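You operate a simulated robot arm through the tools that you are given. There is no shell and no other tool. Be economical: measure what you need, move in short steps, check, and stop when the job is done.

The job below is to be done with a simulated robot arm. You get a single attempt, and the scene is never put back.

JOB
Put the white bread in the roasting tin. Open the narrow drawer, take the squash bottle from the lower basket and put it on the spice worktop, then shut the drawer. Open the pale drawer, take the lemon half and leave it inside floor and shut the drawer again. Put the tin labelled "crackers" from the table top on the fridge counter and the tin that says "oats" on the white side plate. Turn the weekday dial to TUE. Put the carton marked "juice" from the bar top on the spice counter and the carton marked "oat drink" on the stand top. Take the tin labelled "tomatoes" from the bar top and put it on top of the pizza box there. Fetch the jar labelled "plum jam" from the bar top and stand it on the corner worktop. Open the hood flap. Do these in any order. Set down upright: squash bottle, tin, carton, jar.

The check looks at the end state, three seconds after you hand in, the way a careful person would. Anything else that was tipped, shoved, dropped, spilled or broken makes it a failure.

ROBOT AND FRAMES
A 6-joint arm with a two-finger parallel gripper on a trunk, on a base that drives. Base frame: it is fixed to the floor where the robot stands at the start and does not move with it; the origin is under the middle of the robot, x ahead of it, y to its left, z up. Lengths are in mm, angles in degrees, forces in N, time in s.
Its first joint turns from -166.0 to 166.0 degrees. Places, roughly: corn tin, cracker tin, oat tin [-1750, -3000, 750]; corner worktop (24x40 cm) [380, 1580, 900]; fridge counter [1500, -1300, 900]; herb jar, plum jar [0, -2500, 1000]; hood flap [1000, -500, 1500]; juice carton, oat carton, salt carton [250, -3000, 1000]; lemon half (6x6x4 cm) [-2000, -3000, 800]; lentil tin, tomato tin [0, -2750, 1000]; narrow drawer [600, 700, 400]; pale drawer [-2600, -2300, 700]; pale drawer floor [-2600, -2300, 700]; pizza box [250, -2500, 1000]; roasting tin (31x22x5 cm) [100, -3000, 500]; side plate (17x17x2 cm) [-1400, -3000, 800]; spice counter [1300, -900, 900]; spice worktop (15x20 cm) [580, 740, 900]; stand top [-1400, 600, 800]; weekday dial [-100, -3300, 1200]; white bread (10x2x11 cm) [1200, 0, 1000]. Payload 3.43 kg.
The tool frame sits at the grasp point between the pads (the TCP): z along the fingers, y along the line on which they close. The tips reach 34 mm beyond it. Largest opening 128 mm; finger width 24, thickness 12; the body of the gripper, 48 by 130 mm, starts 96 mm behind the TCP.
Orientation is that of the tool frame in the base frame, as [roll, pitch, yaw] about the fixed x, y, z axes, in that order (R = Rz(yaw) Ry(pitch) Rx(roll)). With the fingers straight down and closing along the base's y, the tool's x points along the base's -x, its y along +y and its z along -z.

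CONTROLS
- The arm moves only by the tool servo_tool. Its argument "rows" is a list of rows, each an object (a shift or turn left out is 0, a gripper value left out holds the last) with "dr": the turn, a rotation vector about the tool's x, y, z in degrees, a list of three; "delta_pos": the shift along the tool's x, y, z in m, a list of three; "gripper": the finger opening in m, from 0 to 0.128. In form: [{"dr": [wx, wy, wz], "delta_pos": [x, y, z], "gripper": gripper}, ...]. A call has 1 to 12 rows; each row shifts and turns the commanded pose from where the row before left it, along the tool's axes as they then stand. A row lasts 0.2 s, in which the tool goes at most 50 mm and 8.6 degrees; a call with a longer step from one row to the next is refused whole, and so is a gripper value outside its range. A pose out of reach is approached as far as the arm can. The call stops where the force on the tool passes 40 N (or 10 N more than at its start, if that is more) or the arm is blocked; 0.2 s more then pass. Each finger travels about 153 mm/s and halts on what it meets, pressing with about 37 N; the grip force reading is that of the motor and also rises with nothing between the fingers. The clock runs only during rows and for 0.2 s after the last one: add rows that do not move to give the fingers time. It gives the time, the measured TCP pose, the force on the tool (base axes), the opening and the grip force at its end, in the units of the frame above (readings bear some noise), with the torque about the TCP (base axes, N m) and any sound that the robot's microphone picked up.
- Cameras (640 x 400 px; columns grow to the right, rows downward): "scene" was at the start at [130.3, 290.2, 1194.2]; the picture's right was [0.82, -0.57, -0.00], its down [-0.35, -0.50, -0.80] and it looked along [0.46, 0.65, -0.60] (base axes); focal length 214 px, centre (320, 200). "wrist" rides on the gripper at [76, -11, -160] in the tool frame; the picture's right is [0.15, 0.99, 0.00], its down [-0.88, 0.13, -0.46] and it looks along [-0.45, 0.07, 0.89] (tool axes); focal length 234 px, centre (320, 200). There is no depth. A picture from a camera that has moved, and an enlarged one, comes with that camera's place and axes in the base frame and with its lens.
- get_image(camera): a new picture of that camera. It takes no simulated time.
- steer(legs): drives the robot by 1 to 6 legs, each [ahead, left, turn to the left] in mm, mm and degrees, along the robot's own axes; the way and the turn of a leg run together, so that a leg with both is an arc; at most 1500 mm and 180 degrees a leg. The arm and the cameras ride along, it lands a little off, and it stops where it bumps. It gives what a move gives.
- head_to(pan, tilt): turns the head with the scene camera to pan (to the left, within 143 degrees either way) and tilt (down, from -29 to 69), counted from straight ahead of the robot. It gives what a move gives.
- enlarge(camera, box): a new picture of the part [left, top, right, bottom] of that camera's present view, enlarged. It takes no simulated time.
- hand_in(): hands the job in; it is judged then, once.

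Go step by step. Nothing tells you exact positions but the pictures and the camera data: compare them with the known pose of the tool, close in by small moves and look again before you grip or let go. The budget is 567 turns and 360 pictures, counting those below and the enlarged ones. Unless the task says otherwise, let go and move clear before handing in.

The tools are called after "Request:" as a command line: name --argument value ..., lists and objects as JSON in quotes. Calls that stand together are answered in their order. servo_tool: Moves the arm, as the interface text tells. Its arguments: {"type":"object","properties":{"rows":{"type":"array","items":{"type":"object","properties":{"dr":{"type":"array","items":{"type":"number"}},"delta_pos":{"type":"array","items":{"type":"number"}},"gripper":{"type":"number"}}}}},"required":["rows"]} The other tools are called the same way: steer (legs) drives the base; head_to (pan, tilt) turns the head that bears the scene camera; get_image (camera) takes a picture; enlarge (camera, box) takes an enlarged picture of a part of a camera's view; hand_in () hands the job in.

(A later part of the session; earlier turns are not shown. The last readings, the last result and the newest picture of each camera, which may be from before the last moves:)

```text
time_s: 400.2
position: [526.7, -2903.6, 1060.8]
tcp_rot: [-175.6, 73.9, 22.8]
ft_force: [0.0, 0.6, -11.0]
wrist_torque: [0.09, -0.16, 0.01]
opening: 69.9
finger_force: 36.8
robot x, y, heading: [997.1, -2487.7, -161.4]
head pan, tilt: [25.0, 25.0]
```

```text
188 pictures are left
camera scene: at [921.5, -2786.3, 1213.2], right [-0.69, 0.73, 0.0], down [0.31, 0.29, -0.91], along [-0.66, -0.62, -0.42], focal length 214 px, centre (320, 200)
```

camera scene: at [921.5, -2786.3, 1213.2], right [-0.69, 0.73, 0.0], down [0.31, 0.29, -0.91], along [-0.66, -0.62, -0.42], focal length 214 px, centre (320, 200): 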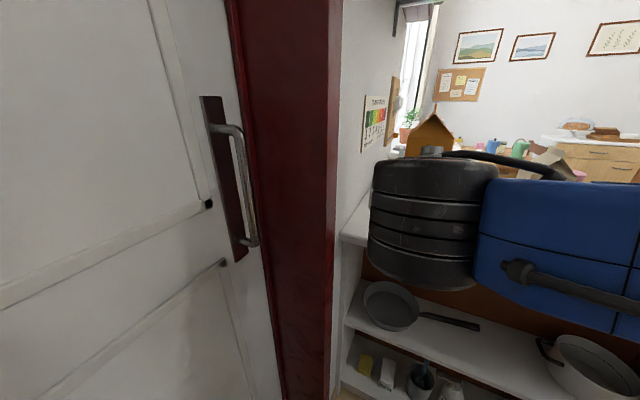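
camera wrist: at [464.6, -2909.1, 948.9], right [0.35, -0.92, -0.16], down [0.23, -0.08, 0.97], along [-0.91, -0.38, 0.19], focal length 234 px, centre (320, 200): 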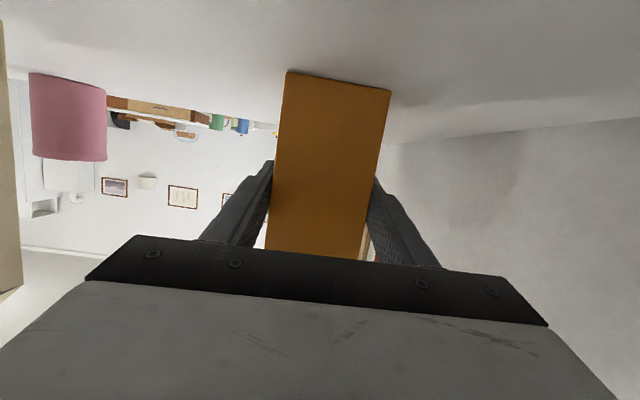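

Request:
steer --legs '[[0, -1350, 0], [300, 0, 0], [0, 0, -179], [0, -170, 0]]'

Request:
head_to --pan -10 --tilt 25

Request:
get_image --camera "scene"

```text
time_s: 416.9
position: [822.8, -1095.5, 1061.5]
tcp_rot: [-175.7, 73.7, -158.6]
ft_force: [-0.6, 0.1, -10.8]
wrist_torque: [-0.07, 0.18, 0.01]
opening: 69.9
finger_force: 37.5
robot x, y, heading: [346.3, -1501.0, 17.1]
head pan, tilt: [25.0, 25.0]
```

```text
time_s: 417.9
position: [823.7, -1096.1, 1061.6]
tcp_rot: [-175.6, 73.8, -158.7]
ft_force: [-0.7, 0.9, -10.2]
wrist_torque: [-0.1, 0.2, 0.02]
opening: 69.9
finger_force: 36.6
robot x, y, heading: [345.7, -1499.5, 17.1]
head pan, tilt: [-10.0, 25.0]
```

```text
187 pictures are left
camera scene: at [449.6, -1255.8, 1213.2], right [0.12, -0.99, 0.0], down [-0.42, -0.05, -0.91], along [0.9, 0.11, -0.42], focal length 214 px, centre (320, 200)
```

scene: 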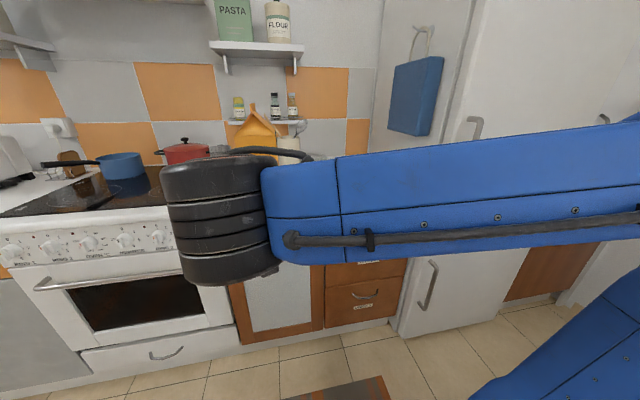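

Request:
steer --legs '[[330, 43, 0]]'

Request:
servo_tool --rows '[{"delta_pos": [-0.0127, 0, 0.044]}, {"delta_pos": [-0.0127, 0, 0.044]}, {"delta_pos": [-0.0127, 0, 0.044]}, {}]'

Request:
head_to --pan 15 --tilt 25

Request:
get_image --camera "scene"

Request:
get_image --camera "wrist"

```text
time_s: 420.1
position: [1123.9, -954.5, 1060.6]
tcp_rot: [-175.5, 73.8, -158.2]
ft_force: [-0.5, 0.0, -10.8]
wrist_torque: [-0.07, 0.23, 0.0]
opening: 70.3
finger_force: 37.2
robot x, y, heading: [647.9, -1359.3, 17.4]
head pan, tilt: [-10.0, 25.0]
```

```text
time_s: 421.1
position: [1256.2, -913.7, 1061.1]
tcp_rot: [-175.5, 73.8, -158.1]
ft_force: [-0.3, -0.6, -10.0]
wrist_torque: [-0.04, 0.22, 0.03]
opening: 69.8
finger_force: 36.6
robot x, y, heading: [649.8, -1360.6, 17.4]
head pan, tilt: [-10.0, 25.0]
```

```text
time_s: 422.0
position: [1255.0, -913.5, 1061.3]
tcp_rot: [-175.5, 73.8, -158.3]
ft_force: [-0.7, -0.5, -10.6]
wrist_torque: [-0.06, 0.18, -0.01]
opening: 69.9
finger_force: 36.7
robot x, y, heading: [651.5, -1361.0, 17.5]
head pan, tilt: [15.0, 25.0]
```

```text
186 pictures are left
camera scene: at [738.3, -1079.2, 1213.2], right [0.53, -0.85, 0.0], down [-0.36, -0.23, -0.91], along [0.77, 0.48, -0.42], focal length 214 px, centre (320, 200)
```

scene: 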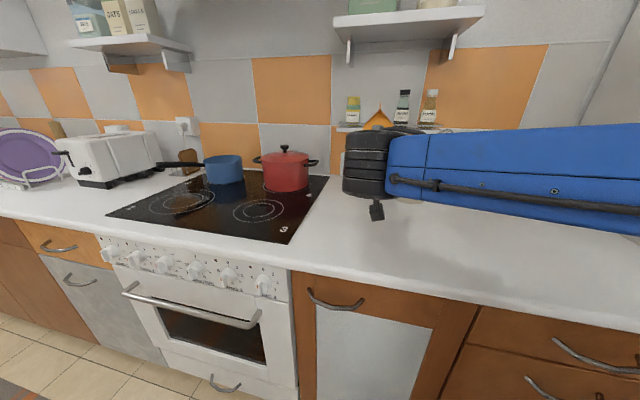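

```text
185 pictures are left
camera wrist: at [1092.2, -977.2, 1033.7], right [-0.34, 0.93, -0.16], down [-0.23, 0.09, 0.97], along [0.91, 0.36, 0.18], focal length 234 px, centre (320, 200)
```

wrist: 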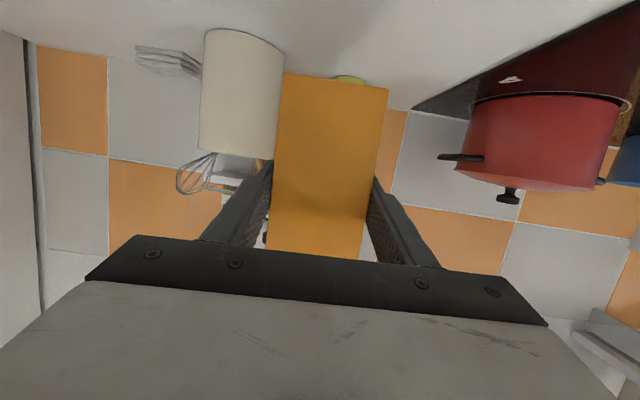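

Request:
servo_tool --rows '[{"delta_pos": [0.04, 0, 0.0115]}, {"delta_pos": [0.034, 0, 0.0098]}, {}]'

Request:
servo_tool --rows '[{"delta_pos": [0.003, 0, 0.001]}, {"delta_pos": [0.003, 0, 0.001]}, {}]'

```text
time_s: 422.8
position: [1257.5, -916.5, 986.1]
tcp_rot: [-175.6, 73.8, -158.1]
ft_force: [-0.5, -0.5, -9.4]
wrist_torque: [-0.06, 0.2, 0.01]
opening: 69.7
finger_force: 36.7
robot x, y, heading: [649.3, -1358.1, 17.5]
head pan, tilt: [15.0, 25.0]
```

```text
time_s: 423.6
position: [1257.2, -915.1, 978.5]
tcp_rot: [-175.6, 73.8, -158.4]
ft_force: [-0.1, -0.4, -10.7]
wrist_torque: [-0.11, 0.2, 0.0]
opening: 69.8
finger_force: 37.1
robot x, y, heading: [650.2, -1361.2, 17.4]
head pan, tilt: [15.0, 25.0]
```

Request:
servo_tool --rows '[{"delta_pos": [0.003, 0, 0.001]}, {"delta_pos": [0.003, 0, 0.001]}, {}]'

```text
time_s: 424.4
position: [1256.3, -915.3, 974.4]
tcp_rot: [-176.0, 74.0, -158.6]
ft_force: [2.3, -7.7, 31.2]
wrist_torque: [0.84, 0.1, -0.14]
opening: 70.4
finger_force: 36.9
robot x, y, heading: [653.0, -1358.3, 17.4]
head pan, tilt: [15.0, 25.0]
```

Contact with the counter. Releasing gently and retreating straight back.

Request:
servo_tool --rows '[{"delta_pos": [-0.0015, 0, 0], "gripper": 0.074}, {"gripper": 0.095}, {}, {"delta_pos": [0.0127, 0, -0.044]}, {"delta_pos": [0.0127, 0, -0.044]}, {"delta_pos": [0.0127, 0, -0.044]}, {"delta_pos": [0.0127, 0, -0.044]}, {}]'

Request:
get_image --camera "wrist"

Request:
get_image --camera "scene"

```text
time_s: 426.2
position: [1080.5, -970.0, 974.4]
tcp_rot: [-175.5, 73.9, -158.3]
ft_force: [0.2, 0.1, -0.2]
wrist_torque: [-0.01, 0.0, -0.01]
opening: 94.9
finger_force: 0.0
robot x, y, heading: [646.9, -1357.5, 17.6]
head pan, tilt: [15.0, 25.0]
```

```text
184 pictures are left
camera wrist: at [918.1, -1033.2, 946.1], right [-0.34, 0.93, -0.16], down [-0.23, 0.09, 0.97], along [0.91, 0.36, 0.18], focal length 234 px, centre (320, 200)
```

wrist: 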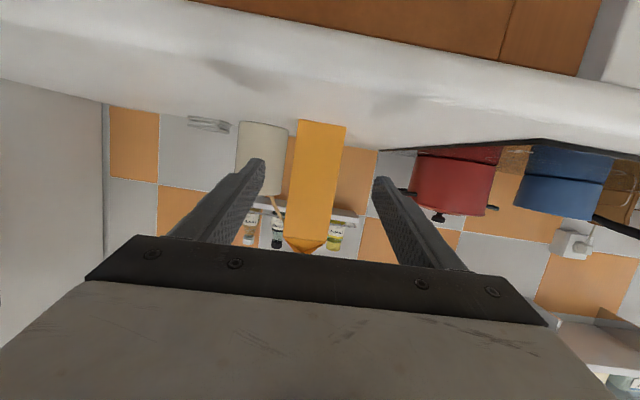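

```text
183 pictures are left
camera scene: at [738.0, -1079.4, 1213.3], right [0.54, -0.84, 0.0], down [-0.36, -0.23, -0.91], along [0.77, 0.48, -0.42], focal length 214 px, centre (320, 200)
```

scene: 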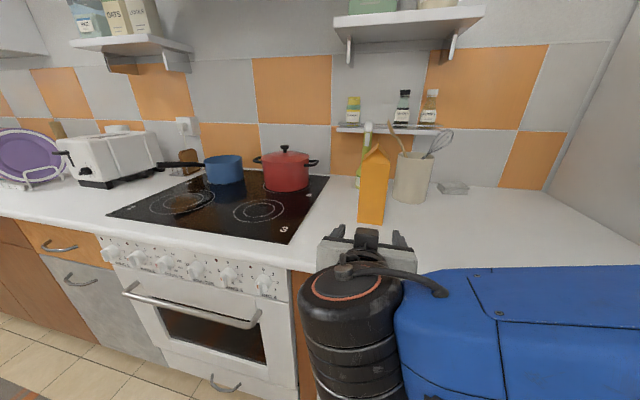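

Request:
steer --legs '[[-330, 0, 0], [0, 0, 180], [-320, 0, 0], [0, 960, 0]]'

Request:
head_to --pan 30 --tilt 25

Request:
get_image --camera "scene"

Request:
get_image --camera "wrist"

```text
time_s: 442.0
position: [504.0, -2681.5, 973.2]
tcp_rot: [-175.5, 73.8, 22.3]
ft_force: [-0.7, 0.0, -0.5]
wrist_torque: [0.0, -0.02, 0.01]
opening: 95.0
finger_force: 0.1
robot x, y, heading: [934.3, -2284.8, -161.8]
head pan, tilt: [15.0, 25.0]
```

```text
time_s: 442.8
position: [504.8, -2682.4, 973.5]
tcp_rot: [-175.6, 73.8, 22.3]
ft_force: [0.2, -0.6, -0.5]
wrist_torque: [0.0, 0.01, -0.04]
opening: 95.1
finger_force: 0.1
robot x, y, heading: [933.4, -2286.8, -162.0]
head pan, tilt: [30.0, 25.0]
```

```text
182 pictures are left
camera scene: at [863.7, -2589.1, 1213.3], right [-0.74, 0.67, 0.0], down [0.28, 0.31, -0.91], along [-0.61, -0.67, -0.42], focal length 214 px, centre (320, 200)
```

scene: 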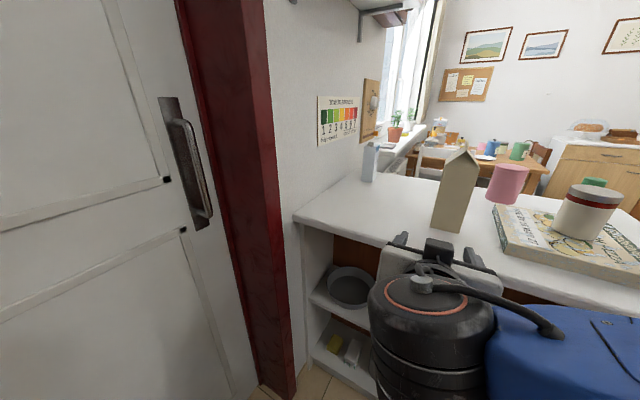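

```text
181 pictures are left
camera wrist: at [666.5, -2615.5, 946.1], right [0.35, -0.92, -0.16], down [0.23, -0.08, 0.97], along [-0.91, -0.37, 0.18], focal length 234 px, centre (320, 200)
```

wrist: 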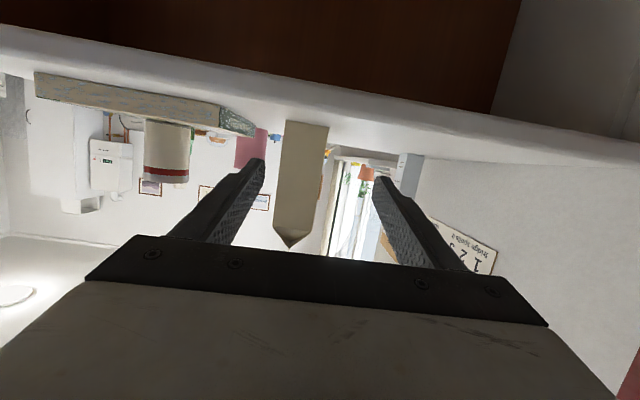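

Request:
servo_tool --rows '[{"delta_pos": [-0.0133, -0.008, 0.046]}, {"delta_pos": [-0.0133, -0.008, 0.046]}, {"delta_pos": [-0.0133, 0, 0.046]}, {"delta_pos": [-0.0133, 0, 0.046]}, {}]'

Request:
get_image --camera "wrist"

```text
time_s: 444.0
position: [315.9, -2725.7, 974.3]
tcp_rot: [-175.7, 74.0, 22.3]
ft_force: [0.2, 1.1, -0.3]
wrist_torque: [0.04, 0.0, 0.01]
opening: 94.7
finger_force: 0.1
robot x, y, heading: [931.0, -2287.9, -161.8]
head pan, tilt: [30.0, 25.0]
```

```text
180 pictures are left
camera wrist: at [477.9, -2659.2, 946.9], right [0.35, -0.92, -0.16], down [0.23, -0.08, 0.97], along [-0.91, -0.37, 0.18], focal length 234 px, centre (320, 200)
```

wrist: 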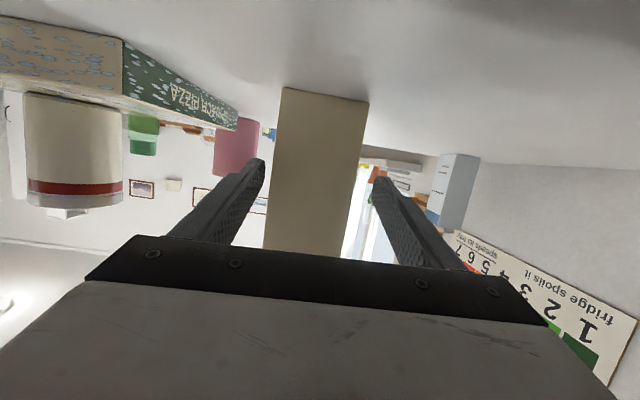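

Request:
servo_tool --rows '[{"delta_pos": [-0.0105, -0.001, 0.036]}, {"gripper": 0.08}, {"gripper": 0.05}, {}, {}]'

Request:
servo_tool --rows '[{"delta_pos": [-0.02, 0, -0.0058]}, {"delta_pos": [-0.03, 0, -0.0086]}, {"delta_pos": [-0.03, 0, -0.0086]}, {"delta_pos": [0.013, 0, -0.045]}, {"delta_pos": [0.013, 0, -0.045]}, {"delta_pos": [0.013, 0, -0.045]}, {"delta_pos": [0.013, 0, -0.045]}, {"delta_pos": [0.013, 0, -0.045]}, {}]'

Request:
get_image --camera "wrist"

```text
time_s: 445.2
position: [281.1, -2736.4, 974.3]
tcp_rot: [-175.8, 73.9, 22.3]
ft_force: [-4.4, 0.5, 3.4]
wrist_torque: [-0.37, -0.1, -0.18]
opening: 70.0
finger_force: 37.0
robot x, y, heading: [933.1, -2286.3, -161.9]
head pan, tilt: [30.0, 25.0]
```

```text
time_s: 447.2
position: [504.0, -2664.5, 1055.6]
tcp_rot: [-175.6, 73.8, 22.4]
ft_force: [-0.2, -0.6, -9.6]
wrist_torque: [0.08, -0.12, 0.0]
opening: 69.9
finger_force: 37.1
robot x, y, heading: [932.5, -2284.1, -162.0]
head pan, tilt: [30.0, 25.0]
```

```text
179 pictures are left
camera wrist: at [665.9, -2599.4, 1027.5], right [0.35, -0.92, -0.16], down [0.23, -0.08, 0.97], along [-0.91, -0.37, 0.18], focal length 234 px, centre (320, 200)
```

wrist: 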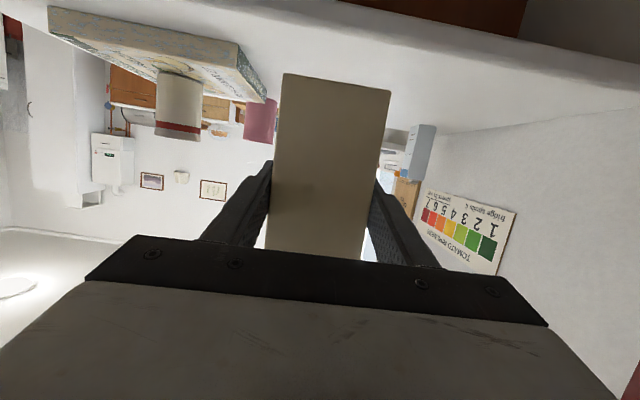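

Request:
servo_tool --rows '[{"delta_pos": [0, -0.048, 0]}, {"delta_pos": [0, -0.048, 0]}, {"delta_pos": [0, -0.048, 0]}, {"delta_pos": [0, -0.048, 0]}, {"delta_pos": [0, -0.048, 0]}, {}]'

Request:
steer --legs '[[0, -700, 0], [450, 0, 0], [0, -1300, 0], [0, -1150, 0]]'

Request:
head_to --pan -15 --tilt 25

Request:
get_image --camera "scene"

```text
time_s: 448.6
position: [429.1, -2437.8, 1060.9]
tcp_rot: [-175.6, 73.7, 22.4]
ft_force: [-1.0, 0.0, -10.6]
wrist_torque: [0.05, -0.16, -0.01]
opening: 69.8
finger_force: 37.0
robot x, y, heading: [926.8, -2288.4, -161.9]
head pan, tilt: [30.0, 25.0]
```

```text
time_s: 466.5
position: [-1001.4, 427.1, 1062.3]
tcp_rot: [-175.4, 73.7, 22.6]
ft_force: [0.1, 0.6, -10.2]
wrist_torque: [0.03, -0.12, 0.02]
opening: 70.0
finger_force: 36.7
robot x, y, heading: [-501.5, 584.1, -161.7]
head pan, tilt: [30.0, 25.0]
```

```text
time_s: 467.6
position: [-1002.2, 426.7, 1061.5]
tcp_rot: [-175.7, 73.7, 22.7]
ft_force: [-0.1, -0.4, -10.1]
wrist_torque: [0.04, -0.17, -0.03]
opening: 69.8
finger_force: 37.0
robot x, y, heading: [-501.4, 580.1, -161.8]
head pan, tilt: [-15.0, 25.0]
```

```text
178 pictures are left
camera scene: at [-598.5, 341.7, 1213.3], right [-0.06, 1.0, 0.0], down [0.42, 0.02, -0.91], along [-0.9, -0.05, -0.42], focal length 214 px, centre (320, 200)
```

scene: 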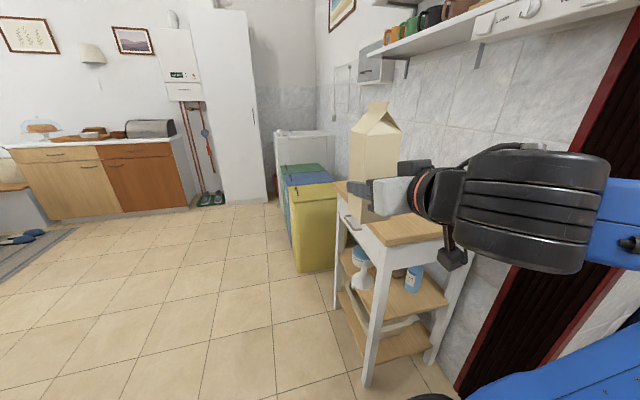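

Request:
steer --legs '[[0, -226, 0], [100, 0, 0]]'

Request:
servo_tool --rows '[{"delta_pos": [-0.0127, 0, 0.044]}, {"delta_pos": [-0.0127, 0, 0.044]}, {"delta_pos": [-0.0127, 0, 0.044]}, {"delta_pos": [-0.006, 0, 0.02]}, {}]'

Request:
get_image --camera "scene"

Request:
get_image --camera "wrist"

```text
time_s: 470.2
position: [-1163.2, 615.6, 1061.3]
tcp_rot: [-175.8, 73.8, 21.9]
ft_force: [0.7, -0.4, -10.5]
wrist_torque: [0.06, -0.15, -0.01]
opening: 69.9
finger_force: 37.0
robot x, y, heading: [-663.6, 767.4, -161.9]
head pan, tilt: [-15.0, 25.0]
stopped in leg 2: the robot was blocked; the commanded pose is now the measured one
```

```text
time_s: 471.4
position: [-1315.5, 566.8, 1061.6]
tcp_rot: [-176.0, 73.9, 21.6]
ft_force: [-0.7, -0.1, -10.1]
wrist_torque: [0.04, -0.17, -0.02]
opening: 69.4
finger_force: 37.1
robot x, y, heading: [-661.2, 765.9, -161.7]
head pan, tilt: [-15.0, 25.0]
```

```text
177 pictures are left
camera scene: at [-759.8, 526.4, 1213.3], right [-0.06, 1.0, 0.0], down [0.42, 0.02, -0.91], along [-0.9, -0.05, -0.42], focal length 214 px, centre (320, 200)
```

scene: 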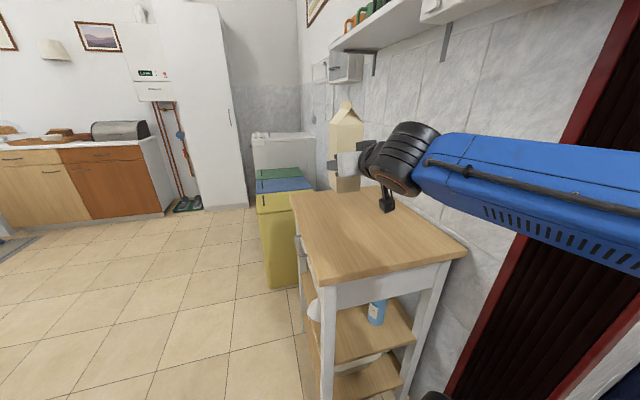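

```text
176 pictures are left
camera wrist: at [-1153.0, 631.9, 1033.9], right [0.34, -0.93, -0.16], down [0.23, -0.08, 0.97], along [-0.91, -0.37, 0.18], focal length 234 px, centre (320, 200)
```

wrist: 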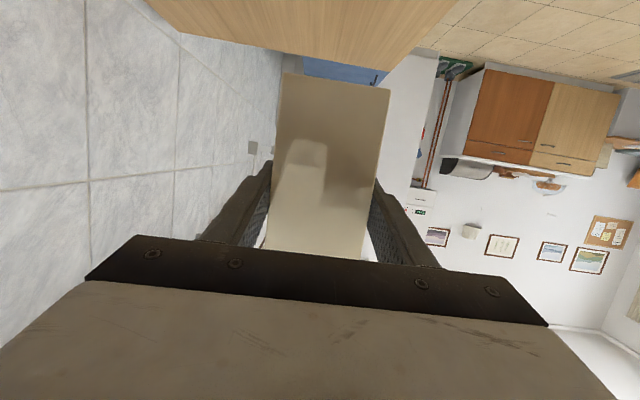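

Request:
servo_tool --rows '[{"delta_pos": [0.038, 0, 0.011]}, {"delta_pos": [0.038, 0, 0.011]}, {"delta_pos": [0.038, 0, 0.011]}, {"delta_pos": [0.034, 0, 0.0098]}, {}]'

Request:
enlarge --camera "scene" --box '[280, 90, 480, 290]'

```text
time_s: 472.6
position: [-1314.5, 565.9, 908.5]
tcp_rot: [-176.3, 74.1, 21.4]
ft_force: [-1.0, 6.2, 22.1]
wrist_torque: [-0.87, 0.1, -0.12]
opening: 70.2
finger_force: 37.0
robot x, y, heading: [-661.1, 768.0, -161.7]
head pan, tilt: [-15.0, 25.0]
```

```text
2.00 times, centred on (380, 190) of scene
camera zoom: at [-759.1, 526.9, 1213.4], right [-0.06, 1.0, 0.0], down [0.42, 0.02, -0.91], along [-0.91, -0.05, -0.42], focal length 429 px, centre (200, 220)
```

zoom: 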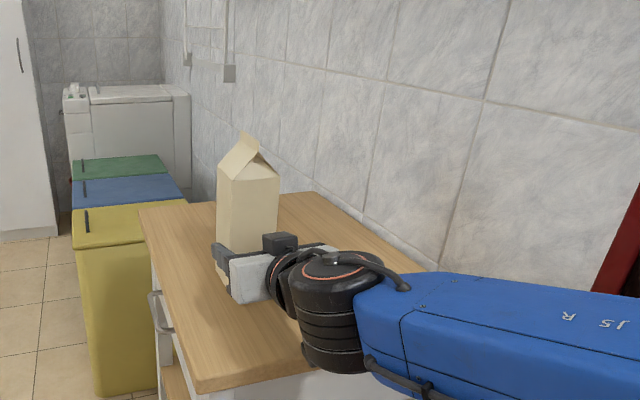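

Request:
servo_tool --rows '[{"delta_pos": [-0.0005, 0, 0], "gripper": 0.074}, {"gripper": 0.095}, {}, {"delta_pos": [0.0127, 0, -0.044]}, {"delta_pos": [0.0127, 0, -0.044]}, {"delta_pos": [0.0127, 0, -0.044]}, {"delta_pos": [0.0127, 0, -0.044]}, {}]'

Request:
get_image --camera "scene"

```text
time_s: 474.6
position: [-1172.4, 714.2, 923.6]
tcp_rot: [-176.1, 73.6, -2.8]
ft_force: [0.5, 0.3, 0.9]
wrist_torque: [0.04, 0.0, -0.01]
opening: 95.0
finger_force: 0.1
out of reach, approached as far as the arm can: row 5, 6
robot x, y, heading: [-664.1, 764.4, -161.9]
head pan, tilt: [-15.0, 25.0]
stopped in row 8: the arm was blocked; the commanded pose is now the measured one
```

```text
174 pictures are left
camera scene: at [-759.3, 526.4, 1213.3], right [-0.06, 1.0, 0.0], down [0.42, 0.02, -0.91], along [-0.9, -0.05, -0.42], focal length 214 px, centre (320, 200)
```

scene: 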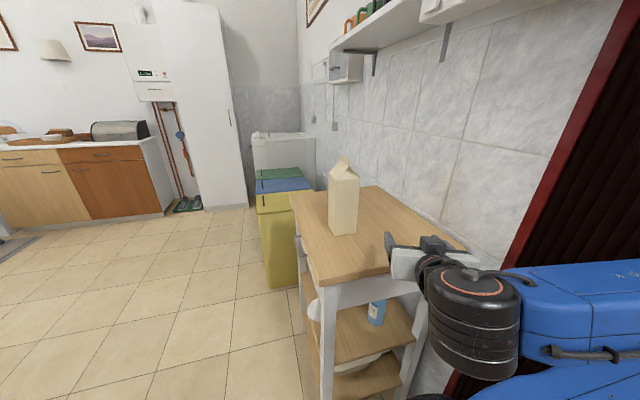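

Request:
servo_tool --rows '[{"delta_pos": [-0.03, 0, -0.0086]}, {"delta_pos": [-0.04, 0, -0.0115]}, {"delta_pos": [-0.04, 0, -0.0115]}, {"delta_pos": [-0.04, 0, -0.0115]}, {}]'

Request:
steer --legs '[[-250, 0, 0]]'

Request:
get_image --camera "scene"

```text
time_s: 475.8
position: [-1170.7, 715.3, 1080.6]
tcp_rot: [-176.5, 73.8, -3.3]
ft_force: [0.9, 0.8, -0.2]
wrist_torque: [-0.01, 0.02, 0.01]
opening: 95.1
finger_force: 0.0
robot x, y, heading: [-655.8, 765.6, -161.8]
head pan, tilt: [-15.0, 25.0]
```

```text
time_s: 477.6
position: [-935.8, 789.6, 1079.7]
tcp_rot: [-176.2, 73.7, -2.9]
ft_force: [-0.6, -0.1, -0.5]
wrist_torque: [0.0, -0.01, -0.01]
opening: 94.8
finger_force: 0.0
robot x, y, heading: [-425.2, 844.6, -161.6]
head pan, tilt: [-15.0, 25.0]
```

```text
173 pictures are left
camera scene: at [-523.1, 604.5, 1213.3], right [-0.06, 1.0, 0.0], down [0.42, 0.02, -0.91], along [-0.9, -0.05, -0.42], focal length 214 px, centre (320, 200)
```

scene: 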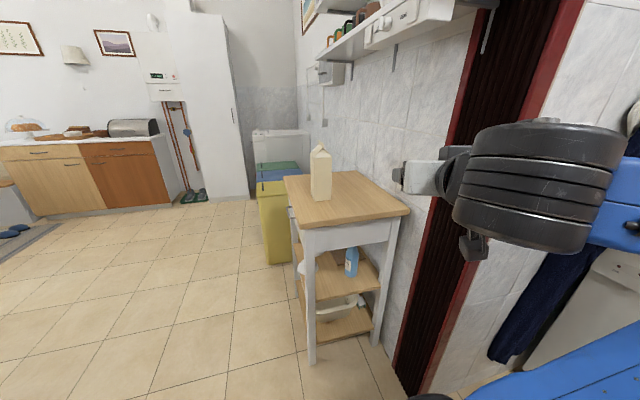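

Request:
servo_tool --rows '[{"dr": [-7, 0, 0], "delta_pos": [-0.01, 0.03, 0.03]}, {"dr": [-7, 0, 0], "delta_pos": [-0.01, 0.03, 0.03]}, {"dr": [-7, 0, 0], "delta_pos": [-0.01, 0.03, 0.03]}, {"delta_pos": [0, 0.04, 0.0]}, {"delta_pos": [0, 0.04, 0]}, {}]'

Request:
steer --legs '[[-100, 0, 0], [0, 0, 55]]'

Request:
head_to --pan 0 --tilt 15

Request:
get_image --camera "scene"

```text
time_s: 479.0
position: [-1010.4, 622.4, 1091.3]
tcp_rot: [162.7, 73.7, -3.0]
ft_force: [0.4, 0.6, 0.9]
wrist_torque: [0.04, -0.01, -0.01]
opening: 95.3
finger_force: 0.2
robot x, y, heading: [-426.0, 846.7, -161.7]
head pan, tilt: [-15.0, 25.0]
```

```text
time_s: 482.5
position: [-492.4, 273.1, 1089.9]
tcp_rot: [162.8, 73.6, 51.2]
ft_force: [0.8, 0.3, 0.3]
wrist_torque: [0.01, -0.02, -0.01]
opening: 95.2
finger_force: 0.0
robot x, y, heading: [-331.8, 878.8, -107.6]
head pan, tilt: [-15.0, 25.0]
```

```text
time_s: 483.3
position: [-492.0, 272.9, 1089.3]
tcp_rot: [162.9, 73.7, 51.2]
ft_force: [0.7, 0.2, 0.6]
wrist_torque: [0.0, 0.02, -0.01]
opening: 94.8
finger_force: 0.0
robot x, y, heading: [-330.7, 876.5, -107.8]
head pan, tilt: [0.0, 15.0]
```

```text
172 pictures are left
camera scene: at [-171.9, 643.4, 1229.5], right [-0.95, 0.3, 0.0], down [0.08, 0.25, -0.97], along [-0.29, -0.92, -0.26], focal length 214 px, centre (320, 200)
```

scene: 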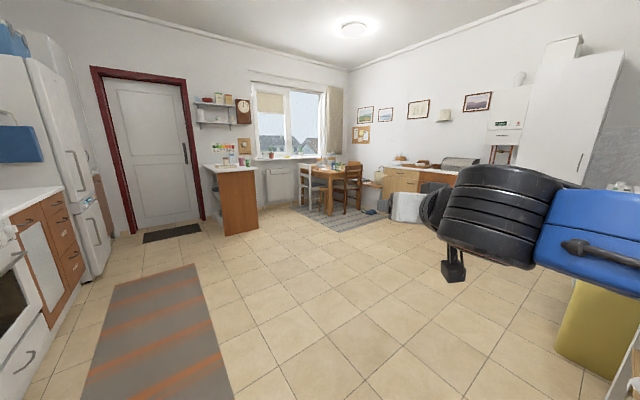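

Request:
servo_tool --rows '[{"dr": [0, 0, -4.8]}, {}]'

Request:
steer --legs '[[1200, 0, 0], [1000, 0, 0]]'

Request:
get_image --camera "scene"

```text
time_s: 483.9
position: [-493.3, 273.1, 1089.9]
tcp_rot: [179.6, 74.5, 68.8]
ft_force: [0.2, 0.7, -0.8]
wrist_torque: [0.01, 0.01, 0.02]
opening: 95.0
finger_force: 0.1
robot x, y, heading: [-328.7, 879.7, -107.5]
head pan, tilt: [0.0, 15.0]
```

```text
time_s: 494.8
position: [-1180.4, -1814.0, 1089.9]
tcp_rot: [179.5, 74.5, 67.8]
ft_force: [0.0, 0.2, -0.8]
wrist_torque: [-0.02, 0.0, 0.01]
opening: 95.4
finger_force: 0.0
robot x, y, heading: [-1007.5, -1215.5, -108.5]
head pan, tilt: [0.0, 15.0]
```

```text
171 pictures are left
camera scene: at [-854.6, -1449.0, 1229.5], right [-0.95, 0.32, 0.0], down [0.08, 0.25, -0.97], along [-0.31, -0.92, -0.26], focal length 214 px, centre (320, 200)
```

scene: 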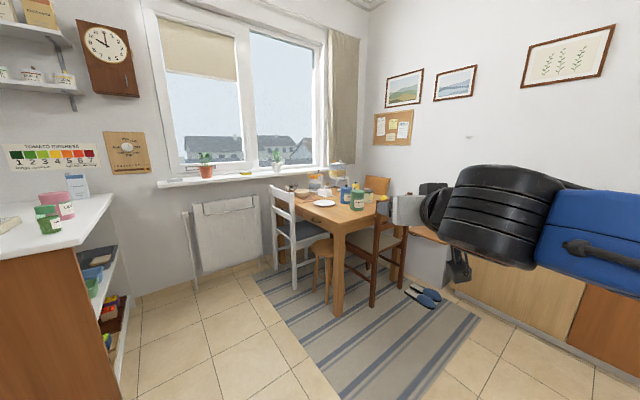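

Request:
enlarge --camera "scene" --box '[260, 150, 420, 290]'

```text
2.86 times, centred on (340, 220) of scene
camera zoom: at [-854.6, -1449.0, 1229.5], right [-0.95, 0.32, 0.0], down [0.08, 0.25, -0.97], along [-0.31, -0.92, -0.26], focal length 613 px, centre (263, 143)
```

zoom: 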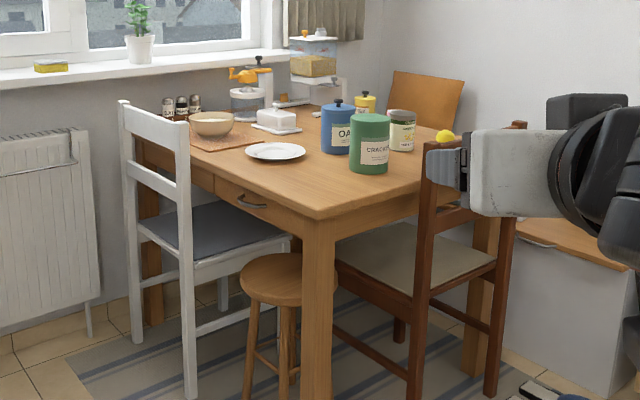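

Request:
steer --legs '[[560, 120, 0], [0, 0, -10]]'

Request:
head_to --pan 0 --tilt 30

Request:
get_image --camera "scene"

Request:
enlarge --camera "scene" --box '[230, 110, 390, 230]'

```text
time_s: 498.7
position: [-1344.6, -2345.8, 1090.2]
tcp_rot: [179.5, 74.5, 58.1]
ft_force: [0.2, 0.3, -0.1]
wrist_torque: [0.05, -0.04, -0.01]
opening: 95.2
finger_force: 0.1
robot x, y, heading: [-1072.8, -1780.0, -118.2]
head pan, tilt: [0.0, 15.0]
```

```text
time_s: 499.5
position: [-1345.1, -2345.7, 1090.4]
tcp_rot: [179.6, 74.5, 57.9]
ft_force: [-0.9, -0.5, -1.1]
wrist_torque: [-0.01, -0.02, 0.01]
opening: 95.0
finger_force: 0.0
robot x, y, heading: [-1074.1, -1779.8, -118.2]
head pan, tilt: [0.0, 30.0]
```

```text
169 pictures are left
camera scene: at [-959.9, -2038.0, 1205.4], right [-0.88, 0.47, 0.0], down [0.24, 0.44, -0.87], along [-0.41, -0.76, -0.5], focal length 214 px, centre (320, 200)
```

scene: 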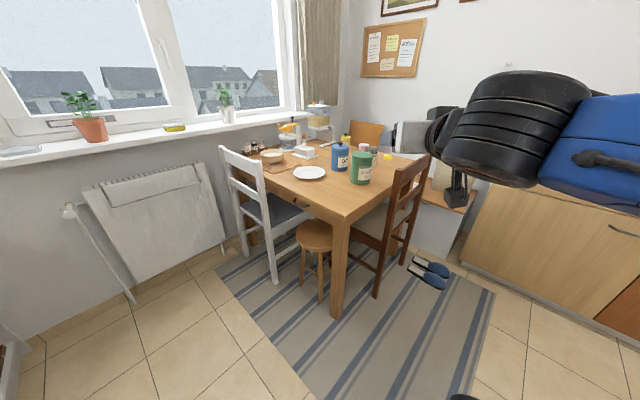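

```text
3.33 times, centred on (310, 170) of scene
camera zoom: at [-959.9, -2038.0, 1205.4], right [-0.88, 0.47, 0.0], down [0.24, 0.44, -0.87], along [-0.41, -0.76, -0.5], focal length 715 px, centre (353, 300)
```

zoom: 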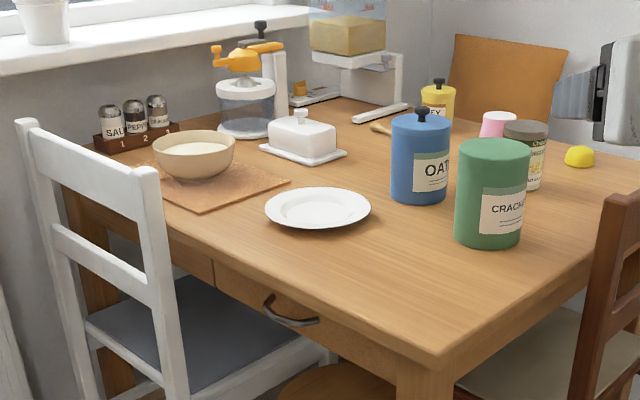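

Request:
steer --legs '[[215, 0, 0]]'

Request:
servo_tool --rows '[{"dr": [0, 7.3, 0], "gripper": 0.128}, {"dr": [0, 7.2, 0]}, {"delta_pos": [0.01, 0, 0.045]}, {"delta_pos": [0.01, 0, 0.045]}, {"delta_pos": [0.039, 0, 0.0225]}, {"delta_pos": [0.039, 0, 0.0225]}, {"delta_pos": [0.039, 0, 0.0225]}, {"delta_pos": [0.039, 0, 0.0225]}, {}]'

Request:
get_image --camera "wrist"

Request:
get_image --camera "scene"

```text
time_s: 501.1
position: [-1446.6, -2535.8, 1090.2]
tcp_rot: [179.5, 74.5, 57.9]
ft_force: [-0.6, 0.3, 0.3]
wrist_torque: [-0.01, -0.03, 0.0]
opening: 95.0
finger_force: 0.0
robot x, y, heading: [-1174.6, -1971.2, -118.4]
head pan, tilt: [0.0, 30.0]
```

```text
time_s: 503.1
position: [-1480.4, -2593.8, 849.3]
tcp_rot: [179.7, 60.1, 58.2]
ft_force: [-0.5, -0.4, 0.4]
wrist_torque: [0.01, 0.0, -0.03]
opening: 128.2
finger_force: 0.1
robot x, y, heading: [-1179.0, -1972.1, -118.6]
head pan, tilt: [0.0, 30.0]
```

```text
167 pictures are left
camera wrist: at [-1398.1, -2437.3, 863.7], right [0.88, -0.46, -0.12], down [0.08, -0.11, 0.99], along [-0.46, -0.88, -0.06], focal length 234 px, centre (320, 200)
```

wrist: 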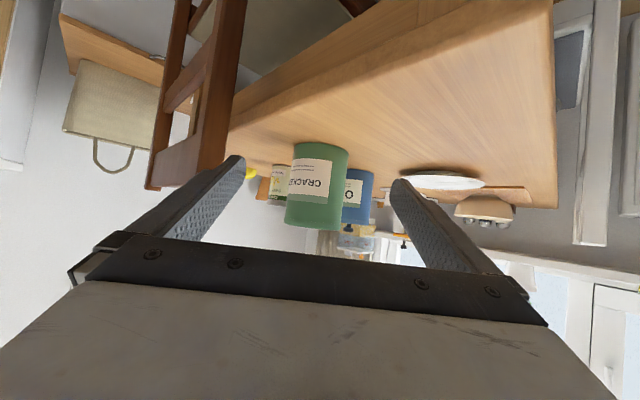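

```text
166 pictures are left
camera scene: at [-1061.8, -2227.2, 1205.3], right [-0.88, 0.47, 0.0], down [0.24, 0.44, -0.87], along [-0.41, -0.76, -0.5], focal length 214 px, centre (320, 200)
```

scene: 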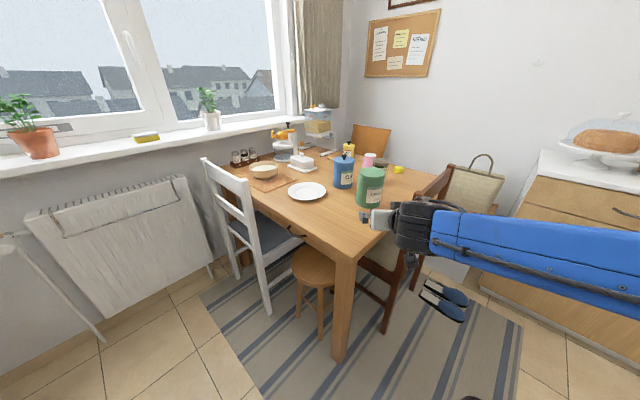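

Request:
servo_tool --rows '[{"delta_pos": [-0.0139, 0, 0.041]}, {"delta_pos": [-0.0139, 0, 0.041]}, {"delta_pos": [-0.0139, 0, 0.041]}, {"delta_pos": [-0.0139, 0, 0.041]}, {}]'

Request:
get_image --camera "wrist"

```text
time_s: 504.4
position: [-1566.7, -2737.1, 811.9]
tcp_rot: [179.6, 60.1, 58.2]
ft_force: [-0.3, 0.2, 0.0]
wrist_torque: [-0.04, 0.01, 0.01]
opening: 127.9
finger_force: 0.1
robot x, y, heading: [-1177.9, -1972.0, -118.2]
head pan, tilt: [0.0, 30.0]
```

```text
165 pictures are left
camera wrist: at [-1485.5, -2580.1, 827.2], right [0.88, -0.46, -0.12], down [0.08, -0.11, 0.99], along [-0.46, -0.88, -0.06], focal length 234 px, centre (320, 200)
```

wrist: 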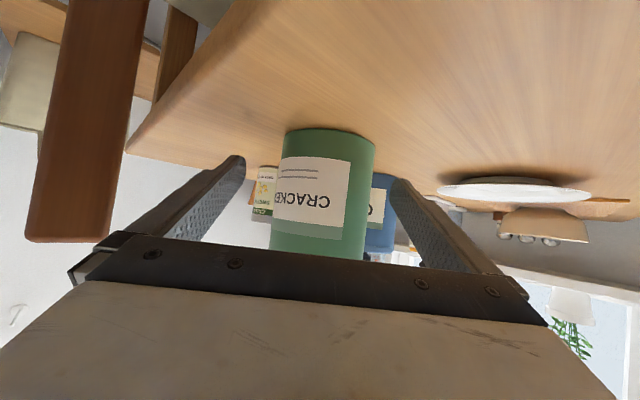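

Request:
servo_tool --rows '[{"delta_pos": [-0.02, 0.002, 0.0346]}, {"delta_pos": [-0.02, 0.001, 0.0346]}, {}]'

Request:
get_image --camera "wrist"

```text
time_s: 505.1
position: [-1608.7, -2804.6, 813.7]
tcp_rot: [179.6, 60.0, 58.2]
ft_force: [0.1, -0.5, -1.1]
wrist_torque: [0.02, 0.01, 0.0]
opening: 127.9
finger_force: 0.2
robot x, y, heading: [-1173.7, -1968.8, -118.4]
head pan, tilt: [0.0, 30.0]
```

```text
164 pictures are left
camera wrist: at [-1526.2, -2649.2, 829.1], right [0.88, -0.46, -0.12], down [0.08, -0.11, 0.99], along [-0.47, -0.88, -0.05], focal length 234 px, centre (320, 200)
```

wrist: 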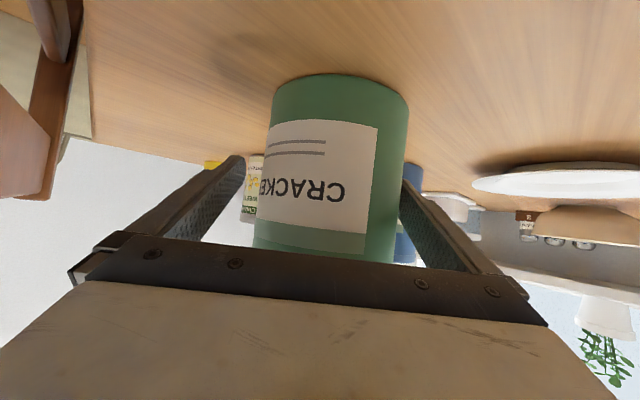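

Request:
servo_tool --rows '[{"delta_pos": [0, 0.008, 0]}, {"gripper": 0.11}, {"gripper": 0.09}, {}, {}]'

Request:
get_image --camera "wrist"

```text
time_s: 506.4
position: [-1601.5, -2812.3, 814.4]
tcp_rot: [179.8, 60.0, 58.2]
ft_force: [-0.2, -2.2, 3.8]
wrist_torque: [-0.03, 0.21, 0.05]
opening: 101.2
finger_force: 37.1
robot x, y, heading: [-1175.4, -1971.1, -118.4]
head pan, tilt: [0.0, 30.0]
```

```text
163 pictures are left
camera wrist: at [-1519.7, -2654.4, 828.9], right [0.88, -0.46, -0.12], down [0.09, -0.11, 0.99], along [-0.46, -0.88, -0.05], focal length 234 px, centre (320, 200)
```

wrist: 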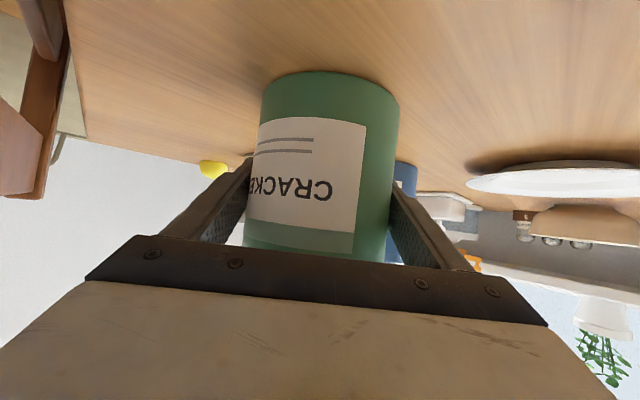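

Request:
servo_tool --rows '[{"delta_pos": [-0.0217, 0, -0.0125]}, {"delta_pos": [-0.04, 0, -0.023]}, {"delta_pos": [-0.04, 0, -0.023]}, {"delta_pos": [-0.04, 0, -0.023]}, {"delta_pos": [-0.04, 0, -0.023]}, {"delta_pos": [-0.04, 0, -0.023]}, {}]'

Request:
get_image --camera "scene"

```text
time_s: 507.9
position: [-1605.6, -2811.3, 1071.8]
tcp_rot: [179.8, 60.0, 58.2]
ft_force: [0.0, 0.1, -3.3]
wrist_torque: [-0.02, 0.0, -0.02]
opening: 101.2
finger_force: 37.0
robot x, y, heading: [-1176.9, -1972.5, -118.7]
head pan, tilt: [0.0, 30.0]
```

```text
162 pictures are left
camera scene: at [-1061.9, -2227.3, 1205.3], right [-0.88, 0.47, 0.0], down [0.24, 0.44, -0.87], along [-0.41, -0.76, -0.5], focal length 214 px, centre (320, 200)
```

scene: 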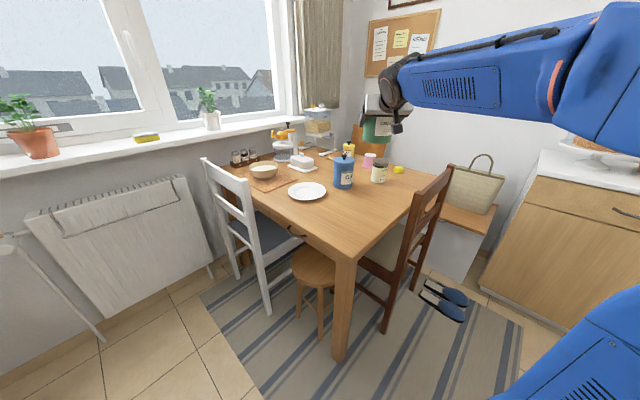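

Request:
servo_tool --rows '[{"delta_pos": [0.0235, 0, -0.041]}, {"delta_pos": [0.0235, 0, -0.041]}, {"delta_pos": [0.0235, 0, -0.041]}, {"delta_pos": [0.0235, 0, -0.041]}, {"delta_pos": [0.0235, 0, -0.041]}, {}]'

Request:
steer --legs '[[-400, 0, 0], [0, 0, 136], [1330, 0, 0], [0, -440, 0]]'

Request:
head_to --pan -10 --tilt 25

Request:
get_image --camera "scene"

```text
time_s: 509.4
position: [-1481.4, -2610.2, 1069.0]
tcp_rot: [179.6, 60.0, 58.2]
ft_force: [0.1, -0.2, -2.2]
wrist_torque: [0.0, -0.05, 0.0]
opening: 101.2
finger_force: 37.0
robot x, y, heading: [-1173.8, -1972.5, -118.1]
head pan, tilt: [0.0, 30.0]
```

```text
time_s: 526.2
position: [1083.5, -1309.3, 1069.9]
tcp_rot: [179.7, 60.1, -163.9]
ft_force: [0.6, 0.4, -3.2]
wrist_torque: [-0.02, 0.0, 0.02]
opening: 101.2
finger_force: 37.2
robot x, y, heading: [427.0, -1578.1, 19.7]
head pan, tilt: [0.0, 30.0]
```

```text
time_s: 527.0
position: [1083.0, -1308.0, 1070.1]
tcp_rot: [179.7, 60.0, -164.0]
ft_force: [0.1, -0.1, -3.2]
wrist_torque: [-0.01, 0.02, -0.02]
opening: 101.0
finger_force: 37.4
robot x, y, heading: [427.5, -1578.7, 19.8]
head pan, tilt: [-10.0, 25.0]
```

```text
161 pictures are left
camera scene: at [521.7, -1330.0, 1213.3], right [0.17, -0.99, 0.0], down [-0.42, -0.07, -0.91], along [0.89, 0.15, -0.42], focal length 214 px, centre (320, 200)
```

scene: 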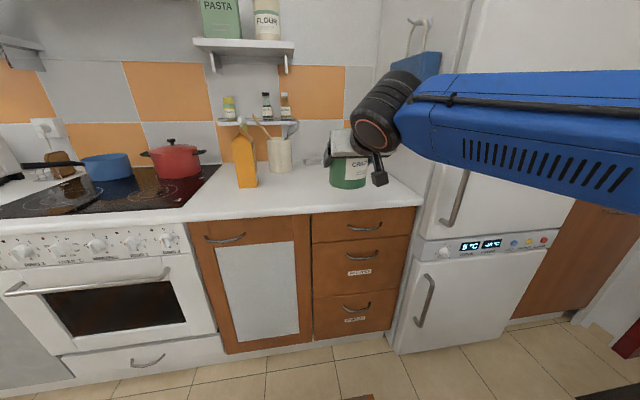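

Request:
steer --legs '[[0, -110, -2], [250, 0, 0]]'

Request:
servo_tool --rows '[{"delta_pos": [-0.02, 0, 0.0346]}, {"delta_pos": [-0.02, 0, 0.0346]}, {}]'

Request:
get_image --camera "scene"

Request:
get_image --camera "wrist"

```text
time_s: 529.6
position: [1367.6, -1362.8, 1069.5]
tcp_rot: [179.7, 60.0, -166.1]
ft_force: [-0.2, 0.2, -2.2]
wrist_torque: [0.03, 0.0, -0.03]
opening: 101.3
finger_force: 37.0
robot x, y, heading: [702.4, -1605.4, 17.5]
head pan, tilt: [-10.0, 25.0]
```

```text
time_s: 530.4
position: [1447.0, -1343.1, 1068.2]
tcp_rot: [179.7, 60.0, -166.2]
ft_force: [-0.1, 0.2, -2.6]
wrist_torque: [0.02, 0.01, 0.01]
opening: 101.2
finger_force: 36.7
robot x, y, heading: [703.1, -1608.0, 17.6]
head pan, tilt: [-10.0, 25.0]
```

```text
160 pictures are left
camera scene: at [806.1, -1363.0, 1213.3], right [0.13, -0.99, 0.0], down [-0.42, -0.05, -0.91], along [0.9, 0.12, -0.42], focal length 214 px, centre (320, 200)
```

scene: 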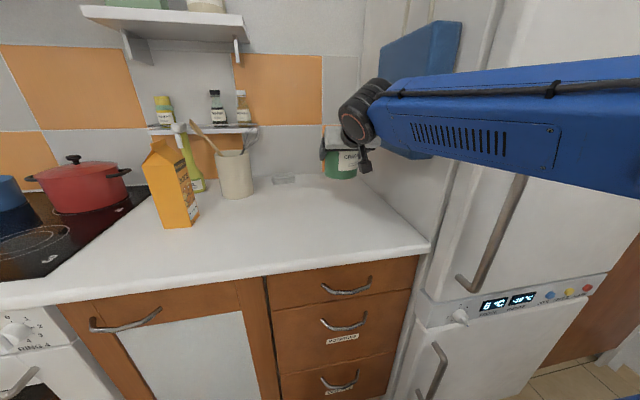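

```text
159 pictures are left
camera wrist: at [1278.7, -1396.4, 1083.4], right [-0.31, 0.94, -0.12], down [0.01, 0.14, 0.99], along [0.95, 0.31, -0.05], focal length 234 px, centre (320, 200)
```

wrist: 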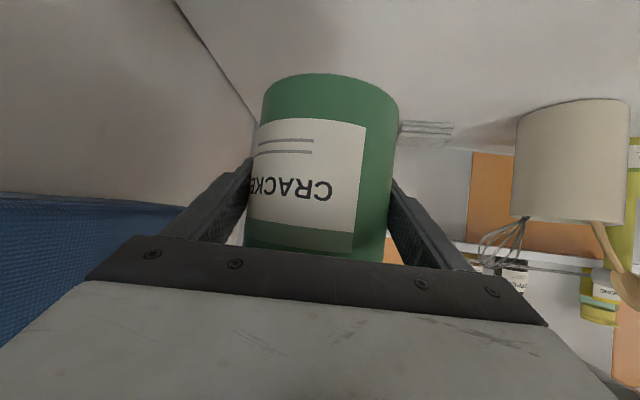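

Request:
servo_tool --rows '[{"delta_pos": [0, 0.025, 0]}, {"delta_pos": [0.039, 0, 0.0225]}, {"delta_pos": [0.037, 0, 0.0213]}, {}]'

Request:
get_image --camera "scene"

Request:
servo_tool --rows '[{"delta_pos": [0.004, 0, 0.0023]}, {}]'

```text
time_s: 531.4
position: [1439.8, -1323.1, 983.9]
tcp_rot: [179.7, 59.9, -166.2]
ft_force: [-0.7, 0.8, -3.1]
wrist_torque: [0.02, 0.04, 0.03]
opening: 101.2
finger_force: 36.3
robot x, y, heading: [704.4, -1610.0, 17.2]
head pan, tilt: [-10.0, 25.0]
```

```text
158 pictures are left
camera scene: at [806.1, -1362.9, 1213.3], right [0.13, -0.99, 0.0], down [-0.42, -0.05, -0.91], along [0.9, 0.12, -0.42], focal length 214 px, centre (320, 200)
```

scene: 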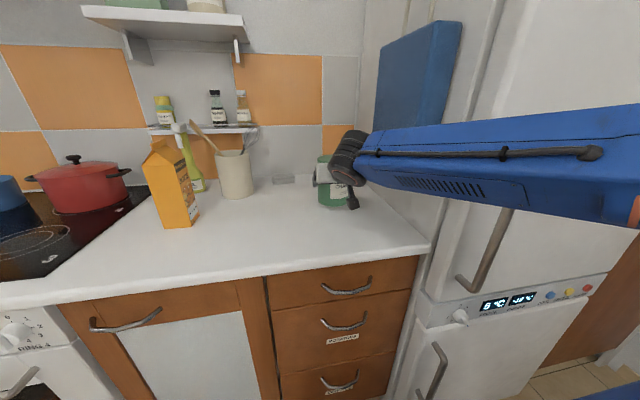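

```text
time_s: 532.0
position: [1440.3, -1321.8, 977.6]
tcp_rot: [179.7, 60.0, -166.2]
ft_force: [0.0, 0.0, -3.3]
wrist_torque: [-0.01, 0.01, 0.02]
opening: 100.9
finger_force: 37.2
robot x, y, heading: [703.1, -1608.3, 17.5]
head pan, tilt: [-10.0, 25.0]
```

Request:
servo_tool --rows '[{"delta_pos": [0.0035, 0, 0.002]}, {"delta_pos": [0.0035, 0, 0.002]}, {}]'

```text
time_s: 532.8
position: [1440.5, -1321.5, 968.1]
tcp_rot: [179.8, 60.1, -166.1]
ft_force: [0.6, 0.5, -2.7]
wrist_torque: [0.04, 0.02, 0.02]
opening: 101.2
finger_force: 36.9
robot x, y, heading: [702.3, -1610.0, 17.4]
head pan, tilt: [-10.0, 25.0]
```

Request:
servo_tool --rows '[{"delta_pos": [0.003, 0, 0.0017]}, {"delta_pos": [0.003, 0, 0.0017]}, {}]'

```text
time_s: 533.6
position: [1439.5, -1321.3, 965.1]
tcp_rot: [179.7, 60.3, -166.0]
ft_force: [5.0, 0.9, 18.9]
wrist_torque: [-0.94, 0.31, 0.21]
opening: 101.4
finger_force: 36.4
robot x, y, heading: [706.3, -1606.0, 17.5]
head pan, tilt: [-10.0, 25.0]
```

Request:
servo_tool --rows '[{"gripper": 0.106}, {"gripper": 0.128}, {}, {"delta_pos": [0.0235, 0, -0.041]}, {"delta_pos": [0.0235, 0, -0.041]}, {"delta_pos": [0.0235, 0, -0.041]}, {}]'

Request:
steer --legs '[[-300, 0, 0]]'

Request:
get_image --camera "scene"

```text
time_s: 535.2
position: [1299.5, -1355.9, 964.2]
tcp_rot: [179.8, 60.1, -166.2]
ft_force: [0.3, -0.7, 0.1]
wrist_torque: [-0.03, 0.0, 0.04]
opening: 128.0
finger_force: 0.0
robot x, y, heading: [703.4, -1609.7, 17.6]
head pan, tilt: [-10.0, 25.0]
```

```text
time_s: 537.2
position: [1013.3, -1444.4, 965.0]
tcp_rot: [179.7, 59.9, -166.1]
ft_force: [0.1, -0.5, -0.2]
wrist_torque: [-0.01, -0.01, 0.0]
opening: 128.2
finger_force: 0.0
robot x, y, heading: [415.2, -1697.9, 17.4]
head pan, tilt: [-10.0, 25.0]
```

```text
157 pictures are left
camera scene: at [520.0, -1452.5, 1213.3], right [0.13, -0.99, 0.0], down [-0.42, -0.05, -0.91], along [0.9, 0.12, -0.42], focal length 214 px, centre (320, 200)
```

scene: 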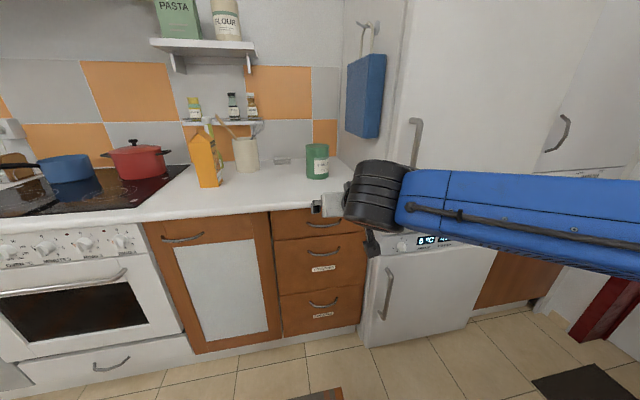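

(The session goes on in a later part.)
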